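You operate a simulated robot arm through the tools that you are given. There is no shell and no other tool. Be economical: measure what you need, move in short steps, check, and stop when the job is done.

You are at the controls of a simulated two-armed robot. One attempt, no reset.

JOB
Pack housings 75 and 56 in the blue crate, fit its lid and close both its latches.
Fine: one housing a cell.

The check looks at the end state, three seconds after you hand in, the way a careful person would. Anything else that was tipped, shoved, dropped, spilled or broken makes it a failure. Lids that push on must go on centred and level and be pressed home; caps that screw on are set level and turned clockwise until they are tight.

ROBOT AND FRAMES
Two 7-joint arms with fingered hands on one trunk that stands fixed in place. Base frame: the origin is at the foot of the trunk, x ahead of it, y to its left, z up; the work surface is at about z = 860. Lengths are in mm, angles in degrees, forces in N, time in s.
The left shoulder is at [30, 136, 1305], the right one opposite. With the tool pointing down near the work surface each hand reaches from about 300 to 960 mm from the base axis, measured 20 degrees to its own side. Payload 5 kg a hand.
The tool frame of a hand sits at the grasp point between the pads (the TCP): z along the fingers, y along the line on which they close. The tips reach 42 mm beyond it. The gripper opens to 208 mm. The gripper's body begins 119 mm behind the TCP. The gripper is a hand of 4 fingers: y runs from the thumb to the fingers, the wrist lies at [0, 0, -332] in the tool frame, and closing takes about 1.5 s.
Orientation is told as [roll, pitch, yaw] about the base's x, y, z axes, in that order, counted from this pose: with the fingers straight down and closing along the base's y, the tool's x points along the base's -x, its y along +y and its z along -z.

CONTROLS
- The arms move only by the tool jog_arm. It takes "left_moves", "right_moves" or both (then of equal length, played together; a hand with none holds still); each is a list that holds one entry, the list of rows, each a list of 6 numbers: the shift along the base's x, y, z in units of 25 mm (1.0 is 25 mm), then the turn, a rotation vector about the base's x, y, z in units of 6 degrees (1.0 is 6 degrees). In form: [[[tx, ty, tz, ax, ay, az], ...]]. A call has 1 to 12 rows; each row shifts and turns the commanded pose from where the row before left it. "left_claw" and "right_claw" are, for a hand that has rows, the finger opening in m, from 0 to 0.208, set as the call begins (left out, the last holds). A call with a number of a shift or a turn outside -1 to 1 is refused whole. Each row takes 0.2 s and may step no farther than 50 mm and 8.6 degrees from the row before; otherwise, or with a gripper value out of range, the whole call is refused. A pose out of reach is approached as far as the arm can. The call stops where the force on the tool passes 70 N (or 10 N more than at its start, if that is more) or the arm is blocked; 0.2 s more then pass. The fingers move at their own pace (about 72 mm/s each) and stop on an object; they squeeze with about 32 N. The grip force told is the motor's: it shows also when the fingers shut on nothing. Time passes only in rows, and 0.2 s behind the last, so rows that do not move let the fingers close. It gives the time, the measured TCP pose, the force on the tool (base axes), the opening and the grip force at its end, in the units of the frame above (readings bear some noise), with the torque about the TCP (base axes, N m) and any sound that the robot's microphone picked up.
- Cameras (640 x 400 px; columns grow to the right, rows downward): "scene" is now at [34.1, 23.6, 2017.2]; the picture's right is [0.34, -0.94, 0.00], its down [-0.81, -0.30, -0.50] and it looks along [0.47, 0.17, -0.87] (base axes); focal length 362 px, centre (320, 200). "left" rides on the left gripper at [-101, 0, -145] in its tool frame; the picture's right is [0.00, -1.00, 0.00], its down [0.82, 0.00, -0.57] and it looks along [0.57, 0.00, 0.82] (tool axes); focal length 261 px, centre (320, 200). "right" rides on the right gripper at [101, 0, -145] in its tool frame; the picture's right is [0.00, 1.00, 0.00], its down [-0.82, 0.00, -0.57] and it looks along [-0.57, 0.00, 0.82] (tool axes); focal length 261 px, centre (320, 200). There is no depth. A picture from a camera that has moved, and an enlarged one, comes with that camera's place and axes in the base frame and with its lens.
- capture(camera): a new picture of that camera. No time passes.
- raise_lower(by): slides the trunk up (or, below 0, down) by that many mm; the arms and the scene camera ride with it, the base frame stays. It gives what a move gives, with no picture.
- preshape(shape, hand): the hand has 4 fingers and takes this shape, open, in about a second: jaw (thumb against the fingers, like two jaws); tri (thumb and two fingers); tip (a fingertip pinch); poke (one finger out to press); point (the index stretched); flat (the hand flat); cup (the hand cupped); fist (a fist). The gripper value then closes the fingers along that shape, each until it touches; the sizes above hold for jaw. It gives what a move gives, with no picture.
- aim_head(pan, tilt): turns the head with the scene camera to pan (to the left, within 143 degrees either way) and tilt (down, from -29 to 69), counted from straight ahead of the robot. It gives what a move gives.
- close_up(camera, box): a new picture of the part [left, top, right, bottom] of that camera's present view, enlarged. No time passes.
- hand_in(): hands the job in; it is judged then, once.

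Work in short steps. Places have to be worked out from the pictures, the camera data and where the tool is seen: move nearer, look again, correct. Check each grasp and each placing, and mend what went wrong. You have 120 turns and 86 pictures in all, those below and enlarged ones among them. Open the grippers and draw the arms clear of the work before you hand the job in, unless the task says otherwise; then end with one line.

The tools are called after "Request:" as name(argument=value, ...) on one line, values as JSON. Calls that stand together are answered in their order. jog_arm: Moves the arms, as the interface text tells. Its arguments: {"type":"object","properties":{"left_moves":{"type":"array"},"left_claw":{"type":"number"},"right_moves":{"type":"array"},"right_claw":{"type":"number"}},"required":[]} The other tools are called the same way: raise_lower (by) slides the trunk up or down; preshape (shape, hand) gives the hand a shape; aim_head (pan, tilt) turns the head that bears the scene camera; capture (camera) takes a picture; close_up (camera, box) takes an enlarged picture of a part of a camera's view; hand_in () hands the job in.

At the start:

```text
time: 0.0
left_ee_pos: [538.6, 592.3, 1322.9]
left_ee_rot: [0.0, 0.1, 0.0]
left_wrist_force: [-0.1, -0.4, -0.1]
left_moment: [0.01, -0.01, 0.01]
left_grip_width: 207.8
left_grip_force: 0.0
left_shape: jaw
right_ee_pos: [643.0, 109.3, 1309.9]
right_ee_rot: [0.1, 0.0, 0.1]
right_wrist_force: [0.8, 0.2, 0.3]
right_moment: [0.01, 0.02, 0.0]
right_grip_width: 208.0
right_grip_force: 0.0
right_shape: jaw
trunk travel left (down, up): [-325.0, 165.0]
head pan, tilt: [20.0, 59.9]
```

scene: 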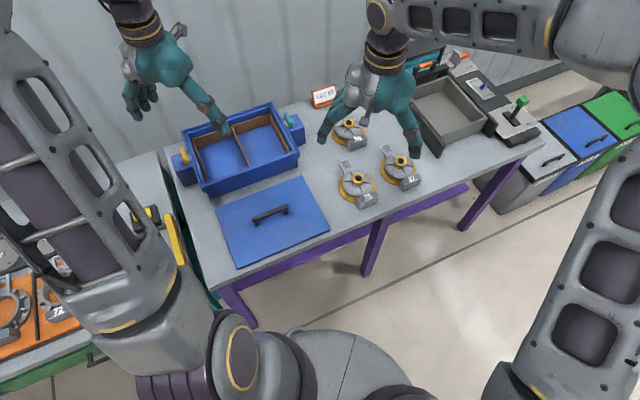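
right: 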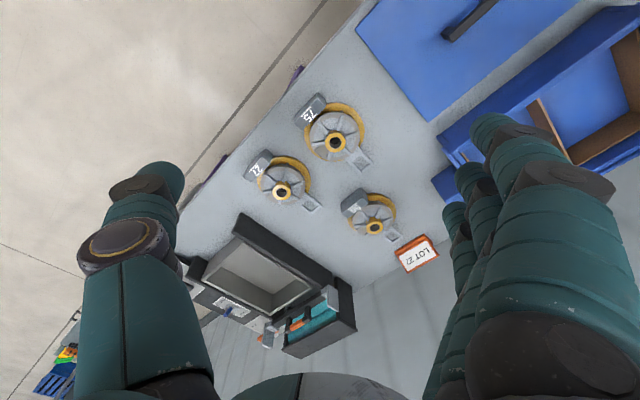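
left: 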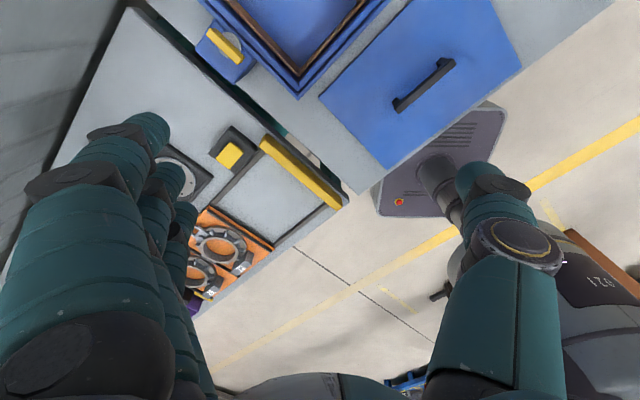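

The scene shows the blue crate, its lid, and three housings on the table. I'll enlarge those areas to read the numbers and see the latches.

Request:
close_up(camera="scene", box=[300, 60, 460, 220])

Request:
close_up(camera="scene", box=[160, 90, 340, 270])

Request:
close_up(camera="right", box=[220, 80, 460, 280])

```text
2.50 times, centred on (380, 140) of scene
camera zoom: at [34.1, 23.6, 2017.2], right [0.34, -0.94, 0.0], down [-0.81, -0.3, -0.5], along [0.47, 0.17, -0.87], focal length 905 px, centre (170, 350)
```

zoom: 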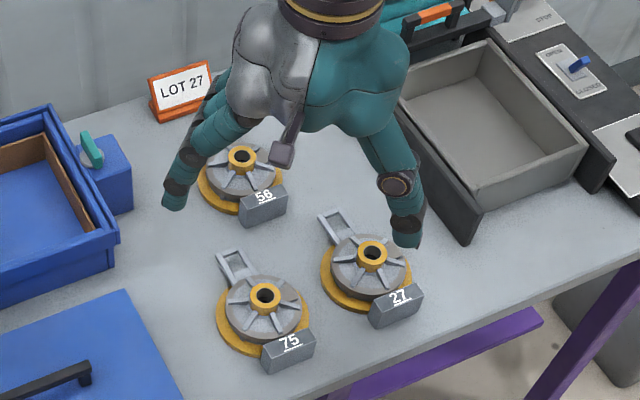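

```text
2.22 times, centred on (250, 180) of scene
camera zoom: at [34.1, 23.6, 2017.2], right [0.34, -0.94, 0.0], down [-0.81, -0.3, -0.5], along [0.47, 0.17, -0.87], focal length 805 px, centre (476, 244)
```

zoom: 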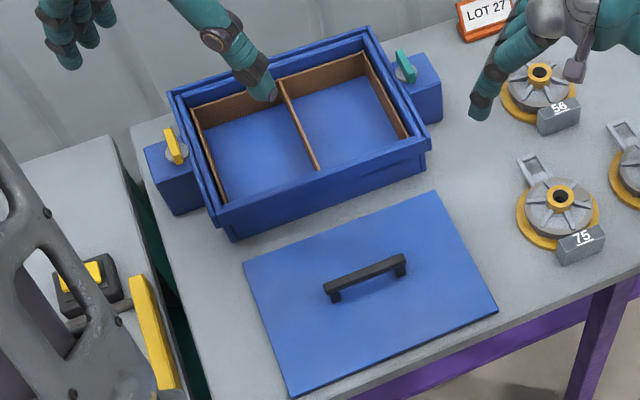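

```text
2.00 times, centred on (340, 180) of right
camera zoom: at [541.5, 110.5, 1455.3], right [0.0, 1.0, 0.0], down [0.82, 0.0, 0.57], along [0.57, 0.0, -0.82], focal length 521 px, centre (280, 240)
```

zoom: 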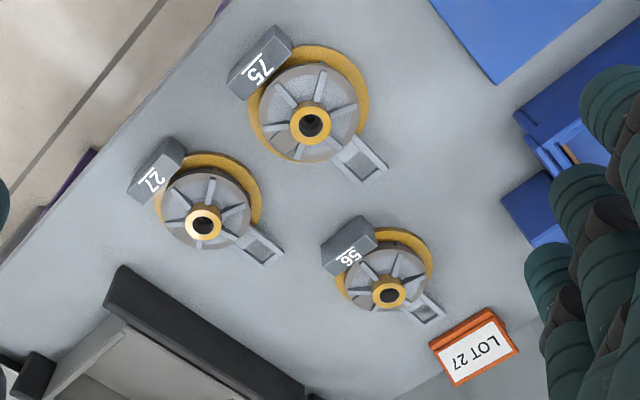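

I judge 75 to be at about (762,143), 56 at (1001,255), the lid centre at (527,386) with its long axis at -45°, and the crate near (731,589). The left arm suits all of these, so I'll clear the right arm away and bring the left over for a nearer look.

Request:
jog_arm(left_moves=[[[0.5, -0.6, 0, 0, 0, 0], [0.5, -0.6, 0, 0, 0, 0], [0.5, -0.6, 0, 0, 0, 0], [0.5, -0.6, 0, 0, 0, 0], [0.5, -0.6, 0, 0, 0, 0], [0.5, -0.6, 0, 0, 0, 0], [0.5, -0.6, 0, 0, 0, 0], [0.5, -0.6, 0, 0, 0, 0], [0.5, -0.6, 0, 0, 0, 0], [0.5, -0.6, 0, 0, 0, 0], [0.5, -0.6, 0, 0, 0, 0], [0.5, -0.6, 0, 0, 0, 0]]], right_moves=[[[-0.7, -1, 0, 0, 0, 0], [-0.7, -1, 0, 0, 0, 0], [-0.7, -1, 0, 0, 0, 0], [-0.7, -1, 0, 0, 0, 0], [-0.7, -1, 0, 0, 0, 0], [-0.7, -1, 0, 0, 0, 0], [-0.7, -1, 0, 0, 0, 0], [-0.7, -1, 0, 0, 0, 0], [-0.7, -1, 0, 0, 0, 0], [-0.7, -1, 0, 0, 0, 0], [-0.7, -1, 0, 0, 0, 0], [-0.7, -1, 0, 0, 0, 0]]])

```text
time: 2.6
left_ee_pos: [686.0, 409.1, 1324.7]
left_ee_rot: [0.1, -0.1, -0.1]
left_wrist_force: [-1.0, -0.1, 1.1]
left_moment: [0.05, -0.05, 0.01]
left_grip_width: 207.7
left_grip_force: 0.1
left_shape: jaw
right_ee_pos: [430.4, -191.7, 1311.3]
right_ee_rot: [0.0, 0.0, 0.1]
right_wrist_force: [-0.6, -0.8, -0.8]
right_moment: [0.17, -0.07, 0.01]
right_grip_width: 207.8
right_grip_force: 0.0
right_shape: jaw
trunk travel left (down, up): [-325.0, 165.0]
head pan, tilt: [20.0, 59.9]
```

The right arm is out of the way. Next I'll look with the scene camera and the left camera.

Request:
capture(camera="scene")

Request:
capture(camera="left")

```text
79 pictures are left
camera scene: at [33.0, 21.1, 2017.3], right [0.34, -0.94, 0.0], down [-0.81, -0.3, -0.5], along [0.47, 0.17, -0.86], focal length 362 px, centre (320, 200)
```

scene: 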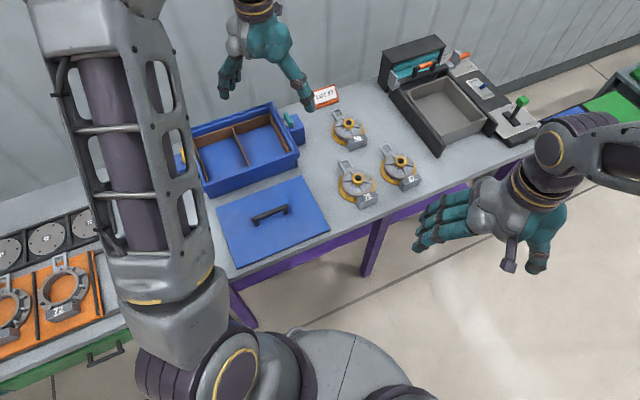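

```text
78 pictures are left
camera left: at [787.7, 409.9, 1470.0], right [0.01, -1.0, 0.0], down [-0.82, 0.0, 0.57], along [-0.57, 0.0, -0.82], focal length 261 px, centre (320, 200)
```

left: 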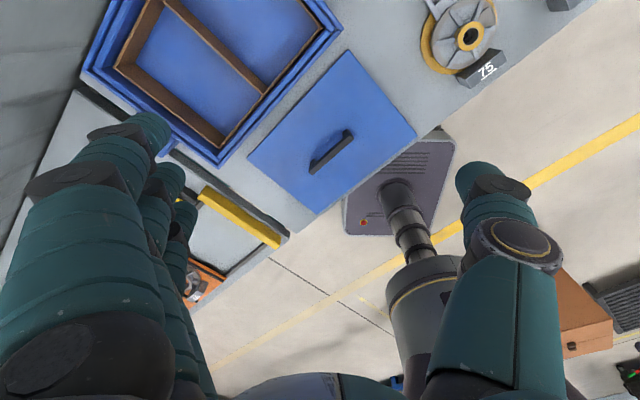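

Triangulation puts the hub of 75 at (763,142,~920). I'll move the left hand above 75 and come down for a close view.

Request:
jog_arm(left_moves=[[[0.3, -1, -0.7, 0, 0, 0], [0.3, -1, -0.7, 0, 0, 0], [0.3, -1, -0.7, 0, 0, 0], [0.3, -1, -0.7, 0, 0, 0], [0.3, -1, -0.7, 0, 0, 0], [0.3, -1, -0.7, 0, 0, 0], [0.3, -1, -0.7, 0, 0, 0], [0.3, -1, -0.7, 0, 0, 0], [0.3, -1, -0.7, 0, 0, 0], [0.3, -1, -0.7, 0, 0, 0], [0, -0.6, -0.7, 0, 0, 0]]])

Request:
capture(camera="left")

```text
time: 5.0
left_ee_pos: [763.7, 146.2, 1130.0]
left_ee_rot: [0.0, 0.0, 0.0]
left_wrist_force: [-0.3, -0.2, 0.1]
left_moment: [-0.04, 0.03, 0.02]
left_grip_width: 207.9
left_grip_force: 0.0
left_shape: jaw
right_ee_pos: [432.8, -190.6, 1311.3]
right_ee_rot: [0.1, -0.1, 0.0]
right_wrist_force: [0.0, 0.7, -0.2]
right_moment: [0.02, 0.04, 0.06]
right_grip_width: 207.7
right_grip_force: 0.1
right_shape: jaw
trunk travel left (down, up): [-325.0, 165.0]
head pan, tilt: [20.0, 59.9]
```

```text
77 pictures are left
camera left: at [865.6, 146.8, 1275.3], right [0.01, -1.0, 0.0], down [-0.82, 0.0, 0.57], along [-0.57, 0.0, -0.82], focal length 261 px, centre (320, 200)
```

left: 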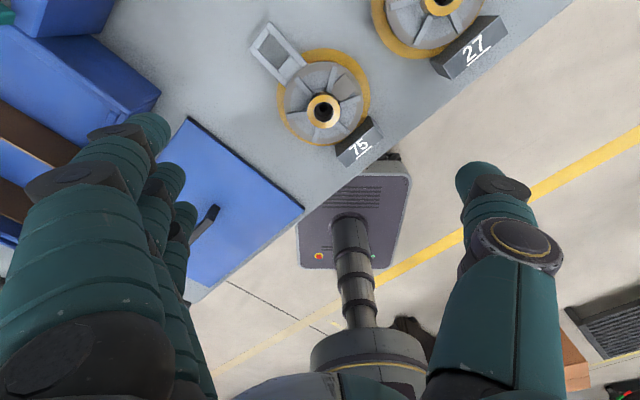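

The hub comes out near (763,143,~908). I'll enlarge this view to find the housing's outline and orientation.

Request:
close_up(camera="left", box=[230, 10, 400, 180])

```text
2.35 times, centred on (315, 95) of left
camera zoom: at [865.6, 146.8, 1275.3], right [0.01, -1.0, 0.0], down [-0.82, 0.0, 0.57], along [-0.57, 0.0, -0.82], focal length 613 px, centre (332, 447)
```

zoom: 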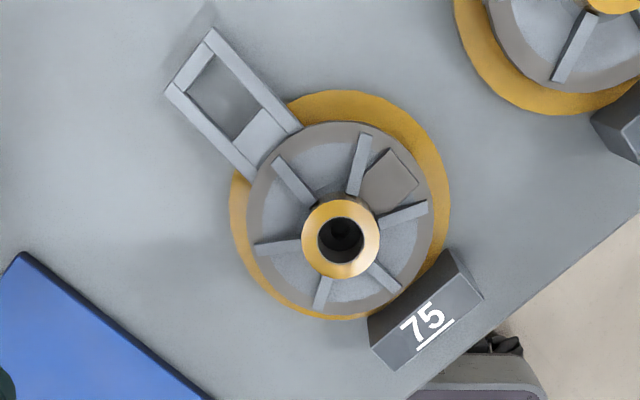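

The hub is a raised ring about 45 mm across, and a pinch on it will keep my fingers clear of the cell walls. I'll narrow the opening to 100 mm, centre on the hub and come down to just above it.

Request:
jog_arm(left_claw=0.1, left_moves=[[[0, -0.13, -0.9, 0, 0, 0], [0, 0, -0.9, 0, 0, 0], [0, 0, -0.9, 0, 0, 0], [0, 0, -0.9, 0, 0, 0], [0, 0, -0.9, 0, 0, 0], [0, 0, -0.9, 0, 0, 0]]])

Request:
capture(camera="left")

```text
time: 6.4
left_ee_pos: [762.8, 143.7, 995.1]
left_ee_rot: [0.0, 0.0, 0.0]
left_wrist_force: [1.1, 0.3, -0.4]
left_moment: [0.03, 0.13, 0.03]
left_grip_width: 101.0
left_grip_force: 0.0
left_shape: jaw
right_ee_pos: [432.9, -190.3, 1310.7]
right_ee_rot: [0.0, 0.0, 0.0]
right_wrist_force: [1.4, -1.0, -1.3]
right_moment: [-0.03, 0.06, 0.04]
right_grip_width: 208.0
right_grip_force: 0.0
right_shape: jaw
trunk travel left (down, up): [-325.0, 165.0]
head pan, tilt: [20.0, 59.9]
```

```text
75 pictures are left
camera left: at [864.7, 143.8, 1139.1], right [0.01, -1.0, 0.0], down [-0.82, 0.0, 0.57], along [-0.57, 0.0, -0.82], focal length 261 px, centre (320, 200)
```

left: 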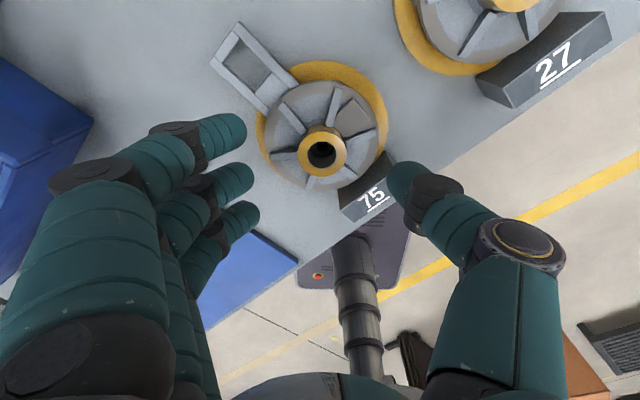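

The hub top comes out at about z 918 and sits centred between the fingers. I'll come down until the tips are about 15 mm below the hub top, watching the force.

Request:
jog_arm(left_moves=[[[0.04, -0.04, -0.8, 0, 0, 0], [0, 0, -0.6, 0, 0, 0], [0, 0, -0.4, 0, 0, 0], [0, 0, -0.2, 0, 0, 0]]])

Request:
capture(camera="left")

```text
time: 7.4
left_ee_pos: [765.1, 142.4, 945.0]
left_ee_rot: [0.0, 0.0, 0.1]
left_wrist_force: [0.1, 0.1, 0.0]
left_moment: [-0.03, -0.01, -0.01]
left_grip_width: 101.2
left_grip_force: 0.0
left_shape: jaw
right_ee_pos: [432.0, -189.7, 1311.4]
right_ee_rot: [-0.1, -0.1, 0.0]
right_wrist_force: [1.2, 0.1, 0.0]
right_moment: [0.03, 0.06, 0.02]
right_grip_width: 207.7
right_grip_force: 0.0
right_shape: jaw
trunk travel left (down, up): [-325.0, 165.0]
head pan, tilt: [20.0, 59.9]
```

```text
74 pictures are left
camera left: at [865.9, 143.6, 1089.4], right [0.0, -1.0, 0.0], down [-0.82, 0.0, 0.57], along [-0.57, 0.0, -0.82], focal length 261 px, centre (320, 200)
```

left: 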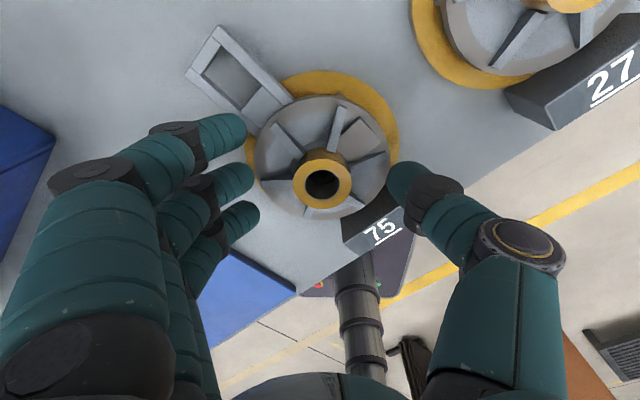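

The geometry agrees. I'll lower 7 mm more in small steps and then close slowly on the hub.

Request:
jog_arm(left_moves=[[[0, 0, -0.14, 0, 0, 0], [0, 0, -0.14, 0, 0, 0], [0, 0, 0, 0, 0, 0]]])

Request:
jog_arm(left_claw=0.0, left_moves=[[[0, 0, 0, 0, 0, 0], [0, 0, 0, 0, 0, 0], [0, 0, 0, 0, 0, 0], [0, 0, 0, 0, 0, 0], [0, 0, 0, 0, 0, 0], [0, 0, 0, 0, 0, 0], [0, 0, 0, 0, 0, 0], [0, 0, 0, 0, 0, 0]]])

Request:
capture(camera="left")

```text
time: 8.2
left_ee_pos: [764.2, 142.7, 938.6]
left_ee_rot: [0.0, 0.0, 0.0]
left_wrist_force: [0.0, -0.3, -0.1]
left_moment: [0.01, 0.02, -0.01]
left_grip_width: 101.1
left_grip_force: 0.1
left_shape: jaw
right_ee_pos: [429.9, -190.2, 1311.0]
right_ee_rot: [0.0, -0.1, 0.0]
right_wrist_force: [0.4, -0.1, -0.4]
right_moment: [0.01, -0.02, 0.02]
right_grip_width: 207.8
right_grip_force: 0.1
right_shape: jaw
trunk travel left (down, up): [-325.0, 165.0]
head pan, tilt: [20.0, 59.9]
```

```text
time: 10.0
left_ee_pos: [764.2, 143.6, 938.9]
left_ee_rot: [0.0, -0.3, 0.1]
left_wrist_force: [5.2, 12.0, 26.7]
left_moment: [1.13, -0.18, -0.06]
left_grip_width: 60.8
left_grip_force: 32.1
left_shape: jaw
right_ee_pos: [430.0, -189.4, 1311.5]
right_ee_rot: [0.0, -0.2, 0.0]
right_wrist_force: [-0.7, 0.3, 0.3]
right_moment: [0.03, 0.01, -0.02]
right_grip_width: 207.9
right_grip_force: 0.1
right_shape: jaw
trunk travel left (down, up): [-325.0, 165.0]
head pan, tilt: [20.0, 59.9]
```

```text
73 pictures are left
camera left: at [865.2, 144.7, 1085.0], right [0.0, -1.0, 0.0], down [-0.82, 0.0, 0.57], along [-0.57, 0.0, -0.82], focal length 261 px, centre (320, 200)
```

left: 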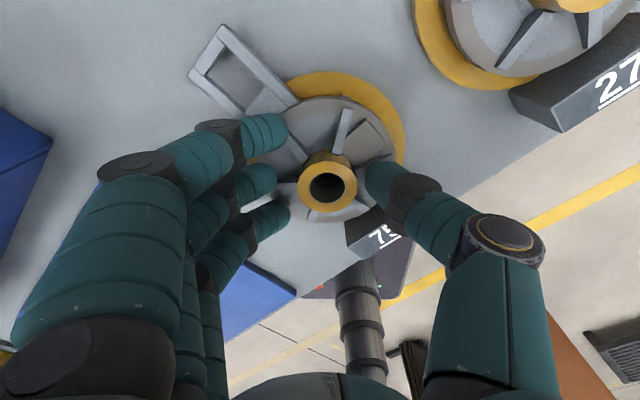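

The fingers stopped at 61 mm with a 27 N upward push, so the tips are riding on the conical ribs. I'll reopen, rise 8 mm and close again.

Request:
jog_arm(left_claw=0.1, left_moves=[[[0, 0, 0, 0, 0, 0], [0, 0, 0, 0, 0, 0], [0, 0, 0.16, 0, 0, 0], [0, 0, 0.16, 0, 0, 0], [0, 0, 0, 0, 0, 0]]])

Request:
jog_arm(left_claw=0.0, left_moves=[[[0, 0, 0, 0, 0, 0], [0, 0, 0, 0, 0, 0], [0, 0, 0, 0, 0, 0], [0, 0, 0, 0, 0, 0], [0, 0, 0, 0, 0, 0], [0, 0, 0, 0, 0, 0], [0, 0, 0, 0, 0, 0], [0, 0, 0, 0, 0, 0]]])

Request:
capture(camera="left")

```text
time: 11.2
left_ee_pos: [763.0, 142.7, 945.4]
left_ee_rot: [0.0, -0.1, -0.1]
left_wrist_force: [-0.6, 0.5, 0.3]
left_moment: [-0.06, -0.01, -0.02]
left_grip_width: 99.1
left_grip_force: 0.0
left_shape: jaw
right_ee_pos: [431.1, -188.9, 1311.1]
right_ee_rot: [0.0, 0.0, 0.1]
right_wrist_force: [-0.1, -0.1, -0.1]
right_moment: [-0.04, 0.03, -0.01]
right_grip_width: 207.8
right_grip_force: 0.1
right_shape: jaw
trunk travel left (down, up): [-325.0, 165.0]
head pan, tilt: [20.0, 59.9]
```

```text
time: 13.0
left_ee_pos: [763.8, 142.0, 946.1]
left_ee_rot: [0.0, 0.0, 0.0]
left_wrist_force: [0.5, -2.8, 3.1]
left_moment: [0.28, -0.02, 0.01]
left_grip_width: 18.5
left_grip_force: 31.7
left_shape: jaw
right_ee_pos: [430.7, -190.7, 1312.0]
right_ee_rot: [0.0, -0.1, 0.0]
right_wrist_force: [0.8, -0.7, -0.1]
right_moment: [-0.02, 0.0, -0.02]
right_grip_width: 207.6
right_grip_force: 0.0
right_shape: jaw
trunk travel left (down, up): [-325.0, 165.0]
head pan, tilt: [20.0, 59.9]
```

```text
72 pictures are left
camera left: at [864.8, 143.3, 1091.7], right [0.0, -1.0, 0.0], down [-0.82, 0.0, 0.57], along [-0.57, 0.0, -0.82], focal length 261 px, centre (320, 200)
```

left: 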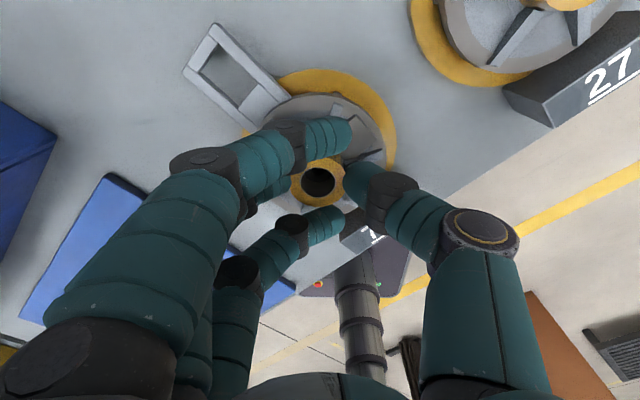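

The thumb and middle finger now pinch the hub, with the outer fingers on either side of it. I'll test with a short lift.

Request:
jog_arm(left_moves=[[[0, 0, 0.3, 0, 0, 0], [0, 0, 0.5, 0, 0, 0], [0, 0, 0.8, 0, 0, 0], [0, 0, 0, 0, 0, 0]]])

Request:
capture(camera="left")

```text
time: 14.0
left_ee_pos: [765.2, 142.3, 985.8]
left_ee_rot: [0.0, 0.1, -0.1]
left_wrist_force: [0.8, -0.3, -4.1]
left_moment: [0.04, -0.05, -0.01]
left_grip_width: 17.2
left_grip_force: 31.6
left_shape: jaw
right_ee_pos: [432.4, -189.9, 1310.6]
right_ee_rot: [0.0, 0.0, 0.0]
right_wrist_force: [-0.5, -0.7, 0.1]
right_moment: [0.01, 0.04, 0.02]
right_grip_width: 208.0
right_grip_force: 0.0
right_shape: jaw
trunk travel left (down, up): [-325.0, 165.0]
head pan, tilt: [20.0, 59.9]
```

```text
71 pictures are left
camera left: at [866.1, 142.8, 1131.1], right [0.0, -1.0, 0.0], down [-0.82, 0.0, 0.57], along [-0.57, 0.0, -0.82], focal length 261 px, centre (320, 200)
```

left: 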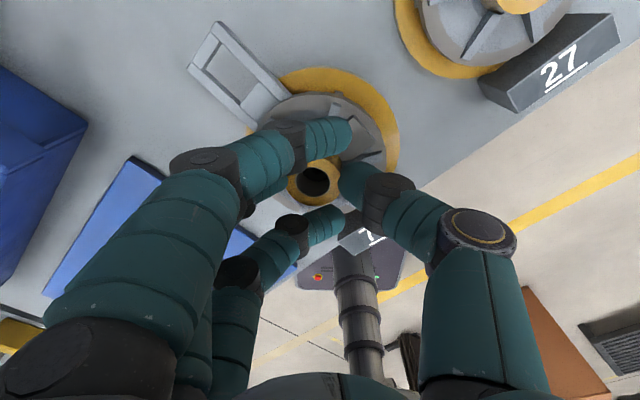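

It's lifted cleanly at about 4 N with only a slight tilt. I'll raise it higher and measure the crate from the scene camera.

Request:
jog_arm(left_moves=[[[0, 0, 1, 0, 0, 0], [0, 0, 1, 0, 0, 0], [0, 0, 1, 0, 0, 0], [0, 0, 1, 0, 0, 0], [0, 0, 1, 0, 0, 0], [0, 0, 1, 0, 0, 0]]])

Request:
close_up(camera="scene", box=[160, 80, 320, 220])

Request:
capture(camera="left")

```text
time: 15.4
left_ee_pos: [761.6, 142.5, 1136.6]
left_ee_rot: [0.0, 0.0, 0.0]
left_wrist_force: [-1.3, 0.1, -4.6]
left_moment: [0.04, -0.16, 0.0]
left_grip_width: 17.1
left_grip_force: 32.0
left_shape: jaw
right_ee_pos: [431.2, -189.9, 1311.1]
right_ee_rot: [0.0, 0.0, 0.0]
right_wrist_force: [0.6, 0.3, -0.1]
right_moment: [-0.02, -0.04, -0.01]
right_grip_width: 207.9
right_grip_force: 0.0
right_shape: jaw
trunk travel left (down, up): [-325.0, 165.0]
head pan, tilt: [20.0, 59.9]
```

```text
2.86 times, centred on (240, 150) of scene
camera zoom: at [33.1, 23.2, 2017.2], right [0.34, -0.94, 0.0], down [-0.81, -0.3, -0.5], along [0.47, 0.17, -0.86], focal length 1035 px, centre (549, 343)
```

zoom: 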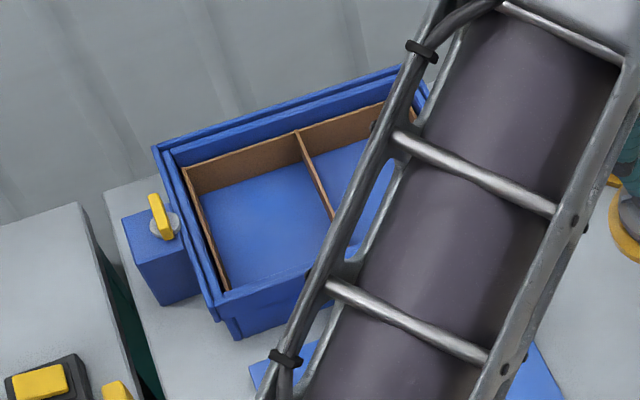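

```text
69 pictures are left
camera left: at [863.5, 142.5, 1281.3], right [0.0, -1.0, 0.0], down [-0.82, 0.0, 0.57], along [-0.57, 0.0, -0.82], focal length 261 px, centre (320, 200)
```

left: 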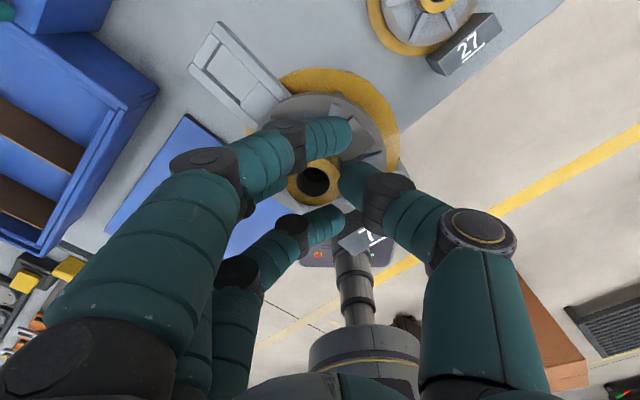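

The arm partly hides the crate from the scene camera. I'll carry the housing high to (760,400,1260), where the left camera should see the crate between the fingers and the frame edge.

Request:
jog_arm(left_moves=[[[0, 1, 0.5, 0, 0, 0], [0, 1, 0.5, 0, 0, 0], [0, 1, 0.5, 0, 0, 0], [0, 1, 0.5, 0, 0, 0], [0, 1, 0.5, 0, 0, 0], [0, 1, 0.5, 0, 0, 0], [0, 1, 0.5, 0, 0, 0], [0, 1, 0.5, 0, 0, 0], [0, 1, 0.5, 0, 0, 0], [0, 0.6, 0.4, 0, 0, 0]]])

Request:
capture(camera="left")

Request:
capture(camera="scene")

```text
time: 17.6
left_ee_pos: [764.1, 382.6, 1258.6]
left_ee_rot: [-0.1, 0.0, -0.1]
left_wrist_force: [0.0, 0.1, -2.8]
left_moment: [0.05, -0.05, -0.02]
left_grip_width: 17.2
left_grip_force: 32.1
left_shape: jaw
right_ee_pos: [431.5, -189.7, 1311.5]
right_ee_rot: [-0.1, 0.0, -0.1]
right_wrist_force: [0.1, 0.5, 0.1]
right_moment: [-0.01, -0.02, 0.01]
right_grip_width: 207.6
right_grip_force: 0.1
right_shape: jaw
trunk travel left (down, up): [-325.0, 165.0]
head pan, tilt: [20.0, 59.9]
```

```text
68 pictures are left
camera left: at [864.7, 383.4, 1403.3], right [0.0, -1.0, 0.0], down [-0.82, 0.0, 0.57], along [-0.57, 0.0, -0.82], focal length 261 px, centre (320, 200)
```

left: 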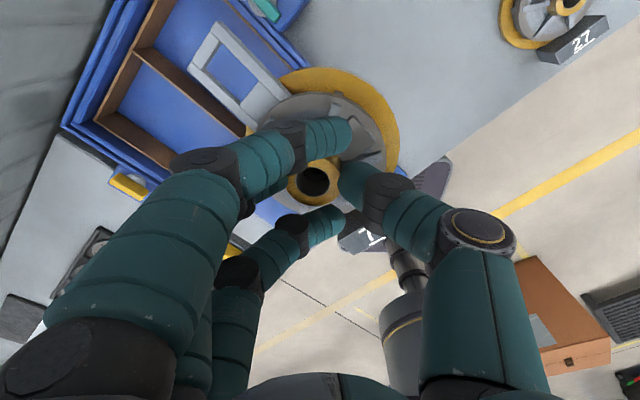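

```text
67 pictures are left
camera scene: at [34.2, 23.9, 2017.2], right [0.34, -0.94, 0.0], down [-0.81, -0.3, -0.5], along [0.47, 0.17, -0.87], focal length 362 px, centre (320, 200)
```

scene: 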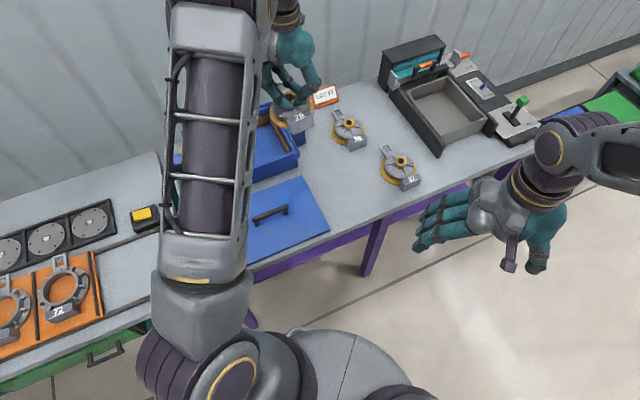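

Triangulating the crate puts the divider centre near (753,609), the liner top at z≈922, the cells at about 155×216 mm and the axes at 45°. The housing's long axis already lies near 45°, so I'll carry it over the left cell, aiming the hub at (688,656), and look.

Request:
jog_arm(left_moves=[[[-0.276, 0.996, -0.4, 0, 0, 0], [-0.276, 0.996, -0.4, 0, 0, 0], [-0.276, 0.996, -0.4, 0, 0, 0], [-0.276, 0.996, -0.4, 0, 0, 0], [-0.276, 0.996, -0.4, 0, 0, 0], [-0.276, 0.996, -0.4, 0, 0, 0], [-0.276, 0.996, -0.4, 0, 0, 0], [-0.276, 0.996, -0.4, 0, 0, 0], [-0.276, 0.996, -0.4, 0, 0, 0], [-0.276, 0.996, -0.4, 0, 0, 0], [-0.276, 0.996, -0.4, 0, 0, 0]]])

Request:
capture(camera="left")

Request:
close_up(camera="scene", box=[140, 60, 320, 220])

```text
time: 20.0
left_ee_pos: [688.3, 657.3, 1147.1]
left_ee_rot: [0.0, 0.0, 0.0]
left_wrist_force: [0.6, -0.8, -4.5]
left_moment: [0.08, 0.02, -0.02]
left_grip_width: 16.9
left_grip_force: 32.0
left_shape: jaw
right_ee_pos: [431.6, -188.5, 1311.2]
right_ee_rot: [-0.1, -0.1, 0.0]
right_wrist_force: [0.3, 0.4, 0.1]
right_moment: [-0.12, -0.02, -0.02]
right_grip_width: 207.9
right_grip_force: 0.1
right_shape: jaw
trunk travel left (down, up): [-325.0, 165.0]
head pan, tilt: [20.0, 59.9]
```

```text
66 pictures are left
camera left: at [789.6, 658.7, 1292.3], right [0.0, -1.0, 0.0], down [-0.82, 0.0, 0.57], along [-0.57, 0.0, -0.82], focal length 261 px, centre (320, 200)
```

left: 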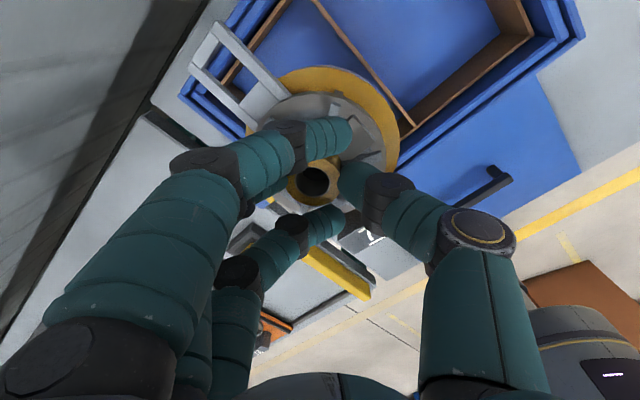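

```text
2.50 times, centred on (230, 140) of scene
camera zoom: at [34.2, 26.1, 2017.1], right [0.34, -0.94, 0.0], down [-0.81, -0.3, -0.5], along [0.47, 0.17, -0.87], focal length 905 px, centre (545, 350)
```

zoom: 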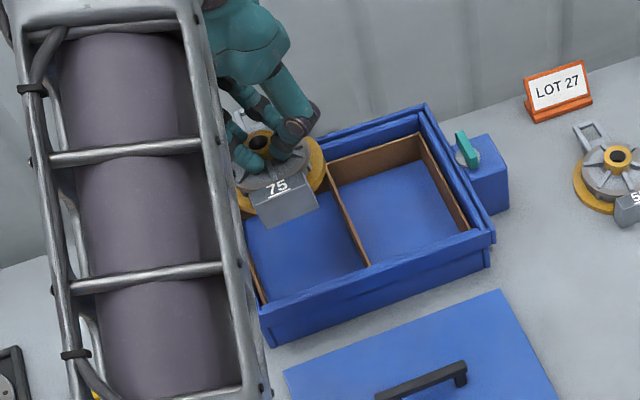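

The extra views put the cell centre near (692,660). I'll lower to just above the rim, shifted a few mm nearer, and compare the edges.

Request:
jog_arm(left_moves=[[[-0.04, -0.06, -0.9, 0, 0, 0], [0, 0, -0.9, 0, 0, 0], [0, 0, -0.9, 0, 0, 0], [0, 0, -0.9, 0, 0, 0], [0, 0, -0.2, 0, 0, 0]]])

Request:
close_up(camera="left", box=[140, 0, 460, 200])

Request:
close_up(camera="scene", box=[170, 80, 310, 190])

```text
time: 21.2
left_ee_pos: [687.6, 654.8, 1055.5]
left_ee_rot: [0.0, 0.1, 0.0]
left_wrist_force: [0.0, -0.7, -3.0]
left_moment: [0.05, -0.07, 0.0]
left_grip_width: 17.3
left_grip_force: 32.1
left_shape: jaw
right_ee_pos: [431.3, -190.5, 1311.7]
right_ee_rot: [0.0, 0.1, 0.0]
right_wrist_force: [-0.8, 0.0, 0.5]
right_moment: [0.03, -0.06, 0.01]
right_grip_width: 207.8
right_grip_force: 0.1
right_shape: jaw
trunk travel left (down, up): [-325.0, 165.0]
head pan, tilt: [20.0, 59.9]
```

```text
2.00 times, centred on (300, 100) of left
camera zoom: at [788.0, 654.8, 1199.2], right [0.0, -1.0, 0.0], down [-0.82, 0.0, 0.57], along [-0.57, 0.0, -0.82], focal length 521 px, centre (360, 400)
```

zoom: 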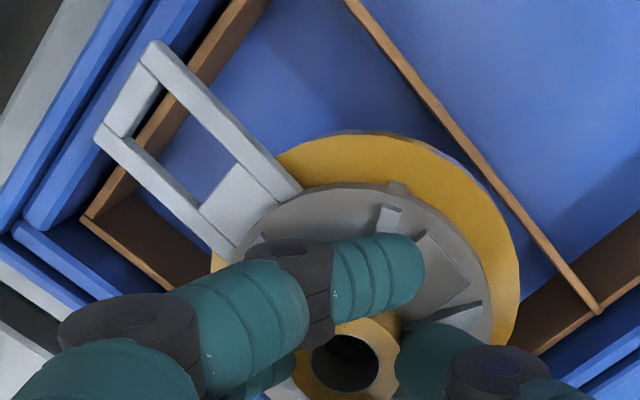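

```text
3.64 times, centred on (240, 135) of scene
camera zoom: at [33.9, 23.3, 2017.2], right [0.34, -0.94, 0.0], down [-0.81, -0.3, -0.5], along [0.47, 0.17, -0.87], focal length 1317 px, centre (611, 436)
```

zoom: 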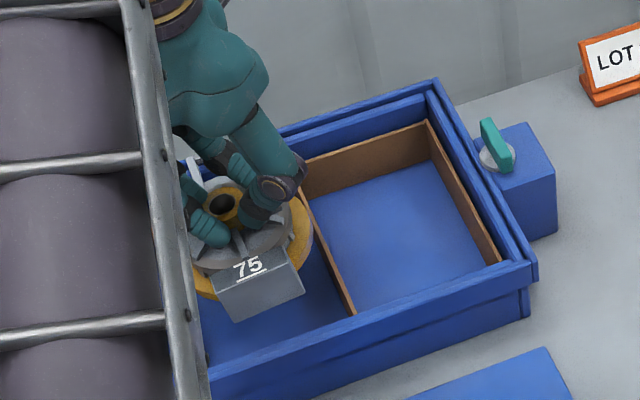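

In this view the lateral centring is within 1–2 mm, but the lug end would foul the back liner. The housing's middle lies about 14 mm toward the lug from the hub, so I'll shift (-9.5,-9) and descend partway in.

Request:
jog_arm(left_moves=[[[-0.38, -0.36, 0, 0, 0, 0], [0, 0, -0.5, 0, 0, 0], [0, 0, -0.5, 0, 0, 0], [0, 0, -0.5, 0, 0, 0], [0, 0, 0, 0, 0, 0]]])

Request:
close_up(camera="left", box=[140, 0, 460, 200])

Request:
close_up(camera="scene", box=[170, 80, 310, 190])

```text
time: 22.4
left_ee_pos: [678.5, 645.8, 1016.5]
left_ee_rot: [0.0, 0.0, 0.0]
left_wrist_force: [0.0, -0.3, -4.6]
left_moment: [0.04, -0.04, 0.02]
left_grip_width: 17.0
left_grip_force: 32.1
left_shape: jaw
right_ee_pos: [432.1, -188.7, 1312.0]
right_ee_rot: [-0.1, 0.0, 0.0]
right_wrist_force: [0.4, 0.0, -0.2]
right_moment: [0.04, -0.01, -0.01]
right_grip_width: 207.7
right_grip_force: 0.1
right_shape: jaw
trunk travel left (down, up): [-325.0, 165.0]
head pan, tilt: [20.0, 59.9]
```

```text
2.00 times, centred on (300, 100) of left
camera zoom: at [779.3, 647.2, 1161.6], right [0.0, -1.0, 0.0], down [-0.82, 0.0, 0.57], along [-0.57, 0.0, -0.82], focal length 521 px, centre (360, 400)
```

zoom: 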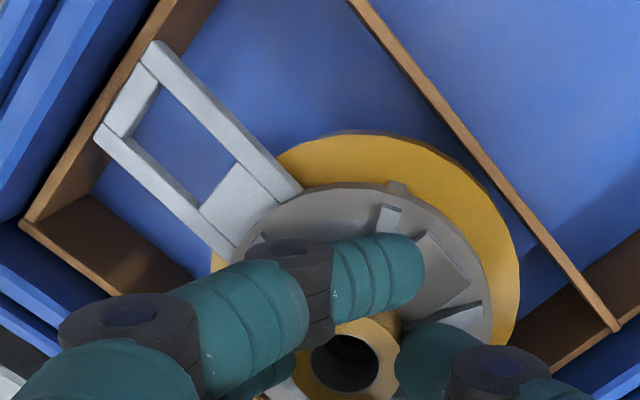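

```text
3.64 times, centred on (240, 135) of scene
camera zoom: at [34.4, 23.9, 2017.2], right [0.34, -0.94, 0.0], down [-0.81, -0.3, -0.5], along [0.47, 0.17, -0.87], focal length 1317 px, centre (611, 436)
```

zoom: 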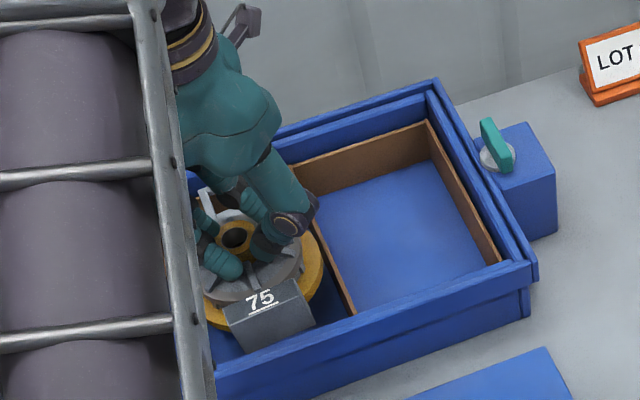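

Clearances look about 6 mm at the lug, similar at the block, and fine laterally. I'll continue down into the cell and watch the force.

Request:
jog_arm(left_moves=[[[0.04, -0.04, -0.5, 0, 0, 0], [0, 0, -0.5, 0, 0, 0], [0, 0, -0.4, 0, 0, 0], [0, 0, 0, 0, 0, 0]]])

Request:
close_up(camera="left", box=[140, 0, 460, 200])

```text
time: 23.4
left_ee_pos: [678.8, 644.2, 981.3]
left_ee_rot: [0.0, -0.1, 0.1]
left_wrist_force: [-0.6, -0.1, -3.8]
left_moment: [0.05, -0.02, -0.04]
left_grip_width: 17.3
left_grip_force: 32.4
left_shape: jaw
right_ee_pos: [432.0, -189.8, 1311.7]
right_ee_rot: [0.0, 0.0, 0.0]
right_wrist_force: [0.1, 0.4, 0.3]
right_moment: [0.0, -0.02, -0.03]
right_grip_width: 208.0
right_grip_force: 0.0
right_shape: jaw
trunk travel left (down, up): [-325.0, 165.0]
head pan, tilt: [20.0, 59.9]
```

```text
2.00 times, centred on (300, 100) of left
camera zoom: at [780.7, 645.2, 1126.0], right [0.0, -1.0, 0.0], down [-0.82, 0.0, 0.57], along [-0.57, 0.0, -0.82], focal length 521 px, centre (360, 400)
```

zoom: 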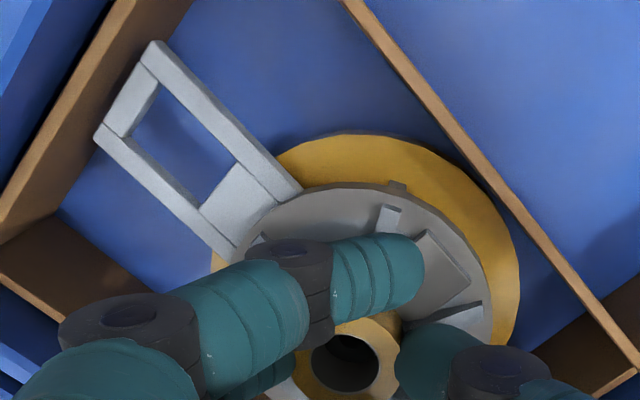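

The housing is inside the cell with no contact. I'll lower slowly to the floor.

Request:
jog_arm(left_moves=[[[0, 0, -0.4, 0, 0, 0], [0, 0, -0.3, 0, 0, 0], [0, 0, -0.15, 0, 0, 0], [0, 0, -0.15, 0, 0, 0], [0, 0, 0, 0, 0, 0]]])

```text
time: 24.6
left_ee_pos: [678.5, 644.5, 957.8]
left_ee_rot: [0.1, 0.0, -0.1]
left_wrist_force: [2.0, -4.2, 10.0]
left_moment: [0.48, -0.07, -0.05]
left_grip_width: 18.6
left_grip_force: 32.1
left_shape: jaw
right_ee_pos: [430.0, -190.4, 1311.7]
right_ee_rot: [0.0, -0.1, 0.1]
right_wrist_force: [0.3, -0.1, -1.1]
right_moment: [-0.03, 0.04, -0.03]
right_grip_width: 207.7
right_grip_force: 0.2
right_shape: jaw
trunk travel left (down, up): [-325.0, 165.0]
head pan, tilt: [20.0, 59.9]
```

There's contact at z≈958, which fits a floor about 10 mm above the table. I'll check the picture before releasing.

Request:
capture(camera="left")

Request:
close_up(camera="scene", box=[170, 80, 310, 190])

```text
59 pictures are left
camera left: at [780.3, 644.3, 1102.4], right [0.0, -1.0, 0.0], down [-0.82, 0.0, 0.57], along [-0.57, 0.0, -0.82], focal length 261 px, centre (320, 200)
```

left: 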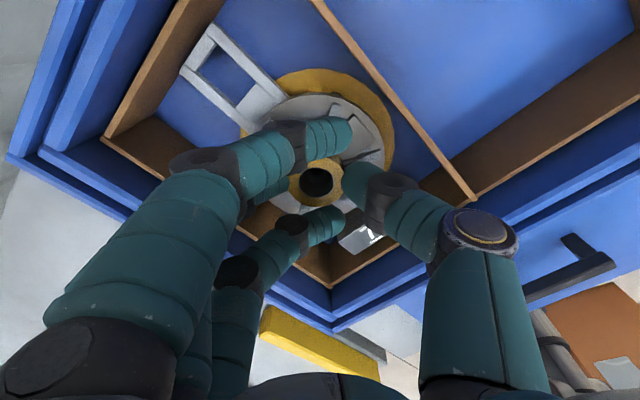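

```text
3.64 times, centred on (240, 135) of scene
camera zoom: at [33.6, 22.3, 2017.3], right [0.34, -0.94, 0.0], down [-0.81, -0.3, -0.5], along [0.47, 0.17, -0.86], focal length 1317 px, centre (611, 436)
```

zoom: 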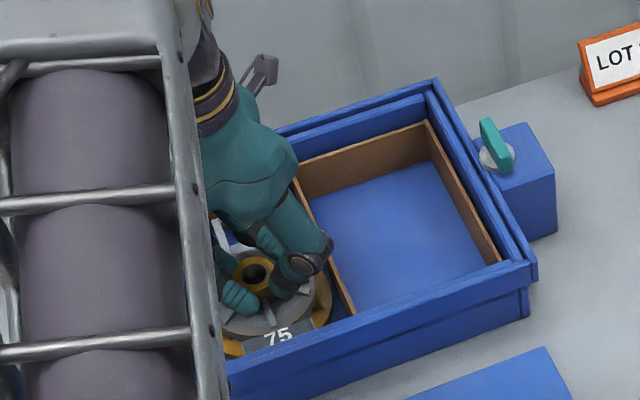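

It's seated in the left cell. I'll open and withdraw straight up.

Request:
jog_arm(left_claw=0.09, left_moves=[[[0, 0, 0, 0, 0, 0], [0, 0, 0, 0, 0, 0], [0, 0, 0, 0, 0, 0], [0, 0, 0, 0, 0, 0], [0, 0, 0, 0, 0, 0], [0, 0, 0.5, 0, 0, 0], [0, 0, 1, 0, 0, 0], [0, 0, 1, 0, 0, 0], [0, 0, 1, 0, 0, 0], [0, 0, 1, 0, 0, 0], [0, 0, 1, 0, 0, 0]]])

Request:
capture(camera="left")

```text
time: 27.0
left_ee_pos: [677.2, 643.7, 1094.9]
left_ee_rot: [0.0, 0.0, 0.1]
left_wrist_force: [0.5, -1.0, -0.2]
left_moment: [0.05, -0.06, 0.0]
left_grip_width: 89.2
left_grip_force: 0.0
left_shape: jaw
right_ee_pos: [429.8, -190.8, 1311.4]
right_ee_rot: [0.1, -0.1, -0.1]
right_wrist_force: [-0.2, -0.8, -0.3]
right_moment: [0.02, -0.03, -0.02]
right_grip_width: 207.7
right_grip_force: 0.0
right_shape: jaw
trunk travel left (down, up): [-325.0, 165.0]
head pan, tilt: [20.0, 59.9]
```

```text
57 pictures are left
camera left: at [778.7, 644.5, 1239.9], right [0.01, -1.0, 0.0], down [-0.82, 0.0, 0.57], along [-0.57, 0.0, -0.82], focal length 261 px, centre (320, 200)
```

left: 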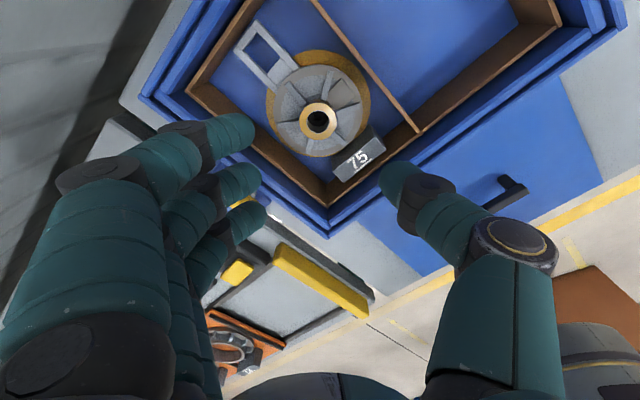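

75 sits neatly in its cell. Next is 56 at about (1001,255), which is at the edge of the left arm's reach, so I'll tilt the fingers about 14° outward while moving over to it.

Request:
jog_arm(left_moves=[[[0.8, -0.98, 0.2, 0, -0.2, 0], [0.8, -0.98, 0.2, 0, -0.2, 0], [0.8, -0.98, 0.2, 0, -0.2, 0], [0.8, -0.98, 0, 0, -0.2, 0], [0.8, -0.98, 0, 0, -0.2, 0], [0.8, -0.98, 0, 0, -0.2, 0], [0.8, -0.98, 0, 0, -0.2, 0], [0.8, -0.98, 0, 0, -0.2, 0], [0.8, -0.98, 0, 0, -0.2, 0], [0.8, -0.98, 0, 0, -0.2, 0], [0.8, -0.98, 0, 0, -0.2, 0], [0.8, -0.98, 0, 0, -0.2, 0]]])

Request:
jog_arm(left_moves=[[[0.8, -0.98, 0, 0, 0, 0], [0.8, -0.98, 0, 0, 0, 0], [0.8, -0.98, 0, 0, 0, 0], [0.6, -0.6, 0, 0, 0, 0], [0, 0, 0, 0, 0, 0]]])

Request:
capture(camera="left")

```text
time: 29.6
left_ee_pos: [918.3, 350.2, 1110.8]
left_ee_rot: [0.0, -14.3, 0.0]
left_wrist_force: [-0.5, 0.3, -0.7]
left_moment: [-0.07, 0.0, 0.0]
left_grip_width: 89.4
left_grip_force: 0.0
left_shape: jaw
right_ee_pos: [431.7, -190.0, 1310.6]
right_ee_rot: [0.0, 0.0, 0.0]
right_wrist_force: [0.1, -0.5, 0.2]
right_moment: [0.06, 0.0, -0.01]
right_grip_width: 207.8
right_grip_force: 0.1
right_shape: jaw
trunk travel left (down, up): [-325.0, 165.0]
head pan, tilt: [20.0, 59.9]
```

```text
time: 30.8
left_ee_pos: [991.7, 261.9, 1108.9]
left_ee_rot: [0.1, -14.3, 0.0]
left_wrist_force: [-1.6, 0.5, 0.8]
left_moment: [-0.06, -0.07, -0.01]
left_grip_width: 89.5
left_grip_force: 0.1
left_shape: jaw
right_ee_pos: [430.1, -190.6, 1311.8]
right_ee_rot: [0.0, -0.1, 0.0]
right_wrist_force: [-0.7, -0.2, -0.7]
right_moment: [-0.03, -0.05, -0.02]
right_grip_width: 207.7
right_grip_force: 0.1
right_shape: jaw
trunk travel left (down, up): [-325.0, 165.0]
head pan, tilt: [20.0, 59.9]
```

```text
56 pictures are left
camera left: at [1054.6, 262.7, 1275.3], right [0.0, -1.0, 0.0], down [-0.94, 0.0, 0.35], along [-0.35, 0.0, -0.94], focal length 261 px, centre (320, 200)
```

left: 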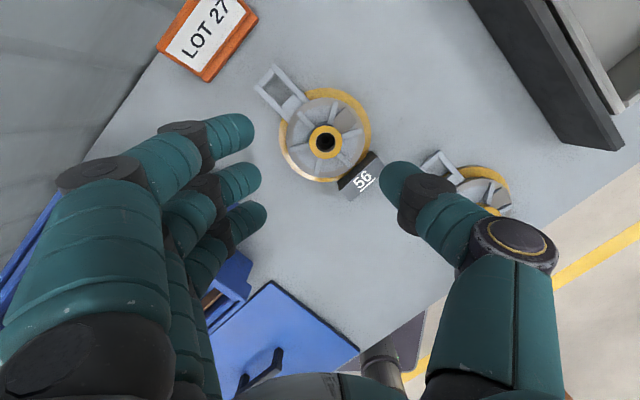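

That pose was reached. The hub comes out at (1004,256), so I'll centre and descend to z≈1000, then take off part of the tilt to see how much is really needed.

Request:
jog_arm(left_moves=[[[0.48, -0.24, -0.8, 0, 0, 0], [0, 0, -1, 0, 0, 0], [0, 0, -1, 0, 0, 0], [0, 0, -1, 0, 0, 0], [0, 0, -0.5, 0, 0, 0], [0, 0, 0, 0, 0.5, 0], [0, 0, 0, 0, 0.5, 0], [0, 0, 0, 0, 0.4, 0], [0, 0, 0, 0, 0, 0]]])

Request:
capture(camera="left")

```text
time: 32.8
left_ee_pos: [976.3, 247.9, 1004.8]
left_ee_rot: [0.0, -5.9, 0.0]
left_wrist_force: [-0.4, 0.0, 0.3]
left_moment: [-0.01, 0.01, 0.0]
left_grip_width: 89.5
left_grip_force: 0.1
left_shape: jaw
left hand out of reach, approached as far as the arm can: row 7, 8
right_ee_pos: [430.7, -190.6, 1312.0]
right_ee_rot: [0.1, 0.0, 0.0]
right_wrist_force: [0.6, -0.5, 0.9]
right_moment: [-0.04, -0.05, -0.01]
right_grip_width: 207.8
right_grip_force: 0.1
right_shape: jaw
trunk travel left (down, up): [-325.0, 165.0]
head pan, tilt: [20.0, 59.9]
```

```text
55 pictures are left
camera left: at [1062.1, 248.2, 1159.0], right [0.0, -1.0, 0.0], down [-0.88, 0.0, 0.48], along [-0.48, 0.0, -0.88], focal length 261 px, centre (320, 200)
```

left: 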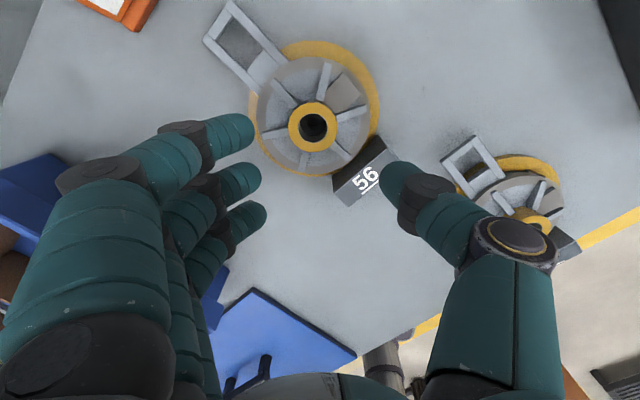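

The reach limit falls at about an 11° tilt. I'll return to about 12° with the TCP at (998,256), since the tips lean forward, and then check.

Request:
jog_arm(left_moves=[[[-0.12, 0, 0, 0, -0.5, 0], [-0.12, 0, 0, 0, -0.5, 0], [0, 0, -0.5, 0, 0, 0], [0, 0, -0.5, 0, 0, 0], [0, 0, 0, 0, 0, 0]]])

Request:
capture(camera="left")

```text
time: 34.0
left_ee_pos: [970.8, 246.1, 981.6]
left_ee_rot: [0.0, -12.0, 0.0]
left_wrist_force: [-0.2, 1.0, 0.1]
left_moment: [0.04, 0.03, 0.0]
left_grip_width: 89.7
left_grip_force: 0.0
left_shape: jaw
right_ee_pos: [431.7, -191.0, 1311.3]
right_ee_rot: [-0.1, -0.1, 0.0]
right_wrist_force: [-0.7, 1.2, 0.7]
right_moment: [0.0, 0.0, -0.01]
right_grip_width: 207.8
right_grip_force: 0.0
right_shape: jaw
trunk travel left (down, up): [-325.0, 165.0]
head pan, tilt: [20.0, 59.9]
```

```text
54 pictures are left
camera left: at [1039.9, 247.0, 1143.5], right [0.0, -1.0, 0.0], down [-0.92, 0.0, 0.39], along [-0.39, 0.0, -0.92], focal length 261 px, centre (320, 200)
```

left: 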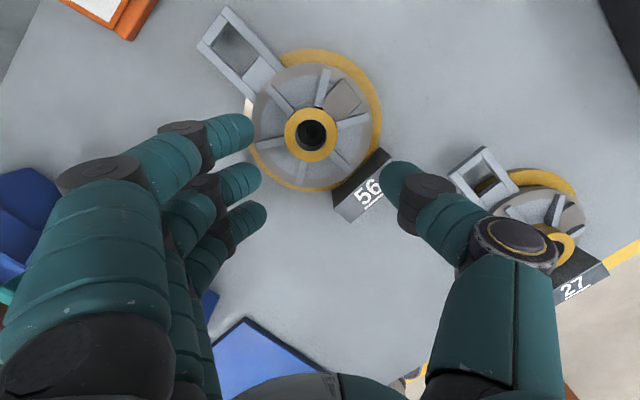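

The command had been clipped, so the TCP is at (971,246) and the hub reads (1005,255). I'll shift over it and lower to just above grasp height.

Request:
jog_arm(left_moves=[[[0.55, 0.18, 0, 0, 0, 0], [0.55, 0.18, 0, 0, 0, 0], [0, 0, -0.5, 0, 0, 0], [0, 0, -0.4, 0, 0, 0], [0, 0, 0, 0, 0, 0]]])

Request:
capture(camera="left")

```text
time: 35.2
left_ee_pos: [998.7, 253.7, 958.0]
left_ee_rot: [0.0, -12.0, 0.0]
left_wrist_force: [0.0, 0.0, 0.2]
left_moment: [0.02, 0.02, 0.01]
left_grip_width: 89.7
left_grip_force: 0.0
left_shape: jaw
right_ee_pos: [431.3, -190.4, 1311.0]
right_ee_rot: [-0.1, 0.0, -0.1]
right_wrist_force: [-0.1, -0.7, -0.1]
right_moment: [0.05, -0.01, 0.0]
right_grip_width: 207.9
right_grip_force: 0.0
right_shape: jaw
trunk travel left (down, up): [-325.0, 165.0]
head pan, tilt: [20.0, 59.9]
```

```text
53 pictures are left
camera left: at [1066.5, 255.7, 1121.0], right [0.0, -1.0, 0.0], down [-0.92, 0.0, 0.39], along [-0.39, 0.0, -0.92], focal length 261 px, centre (320, 200)
```

left: 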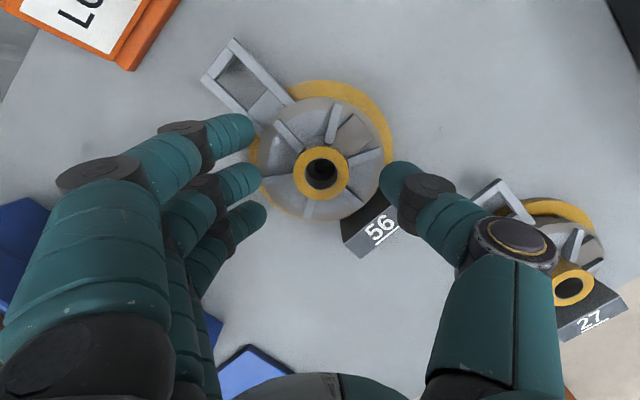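

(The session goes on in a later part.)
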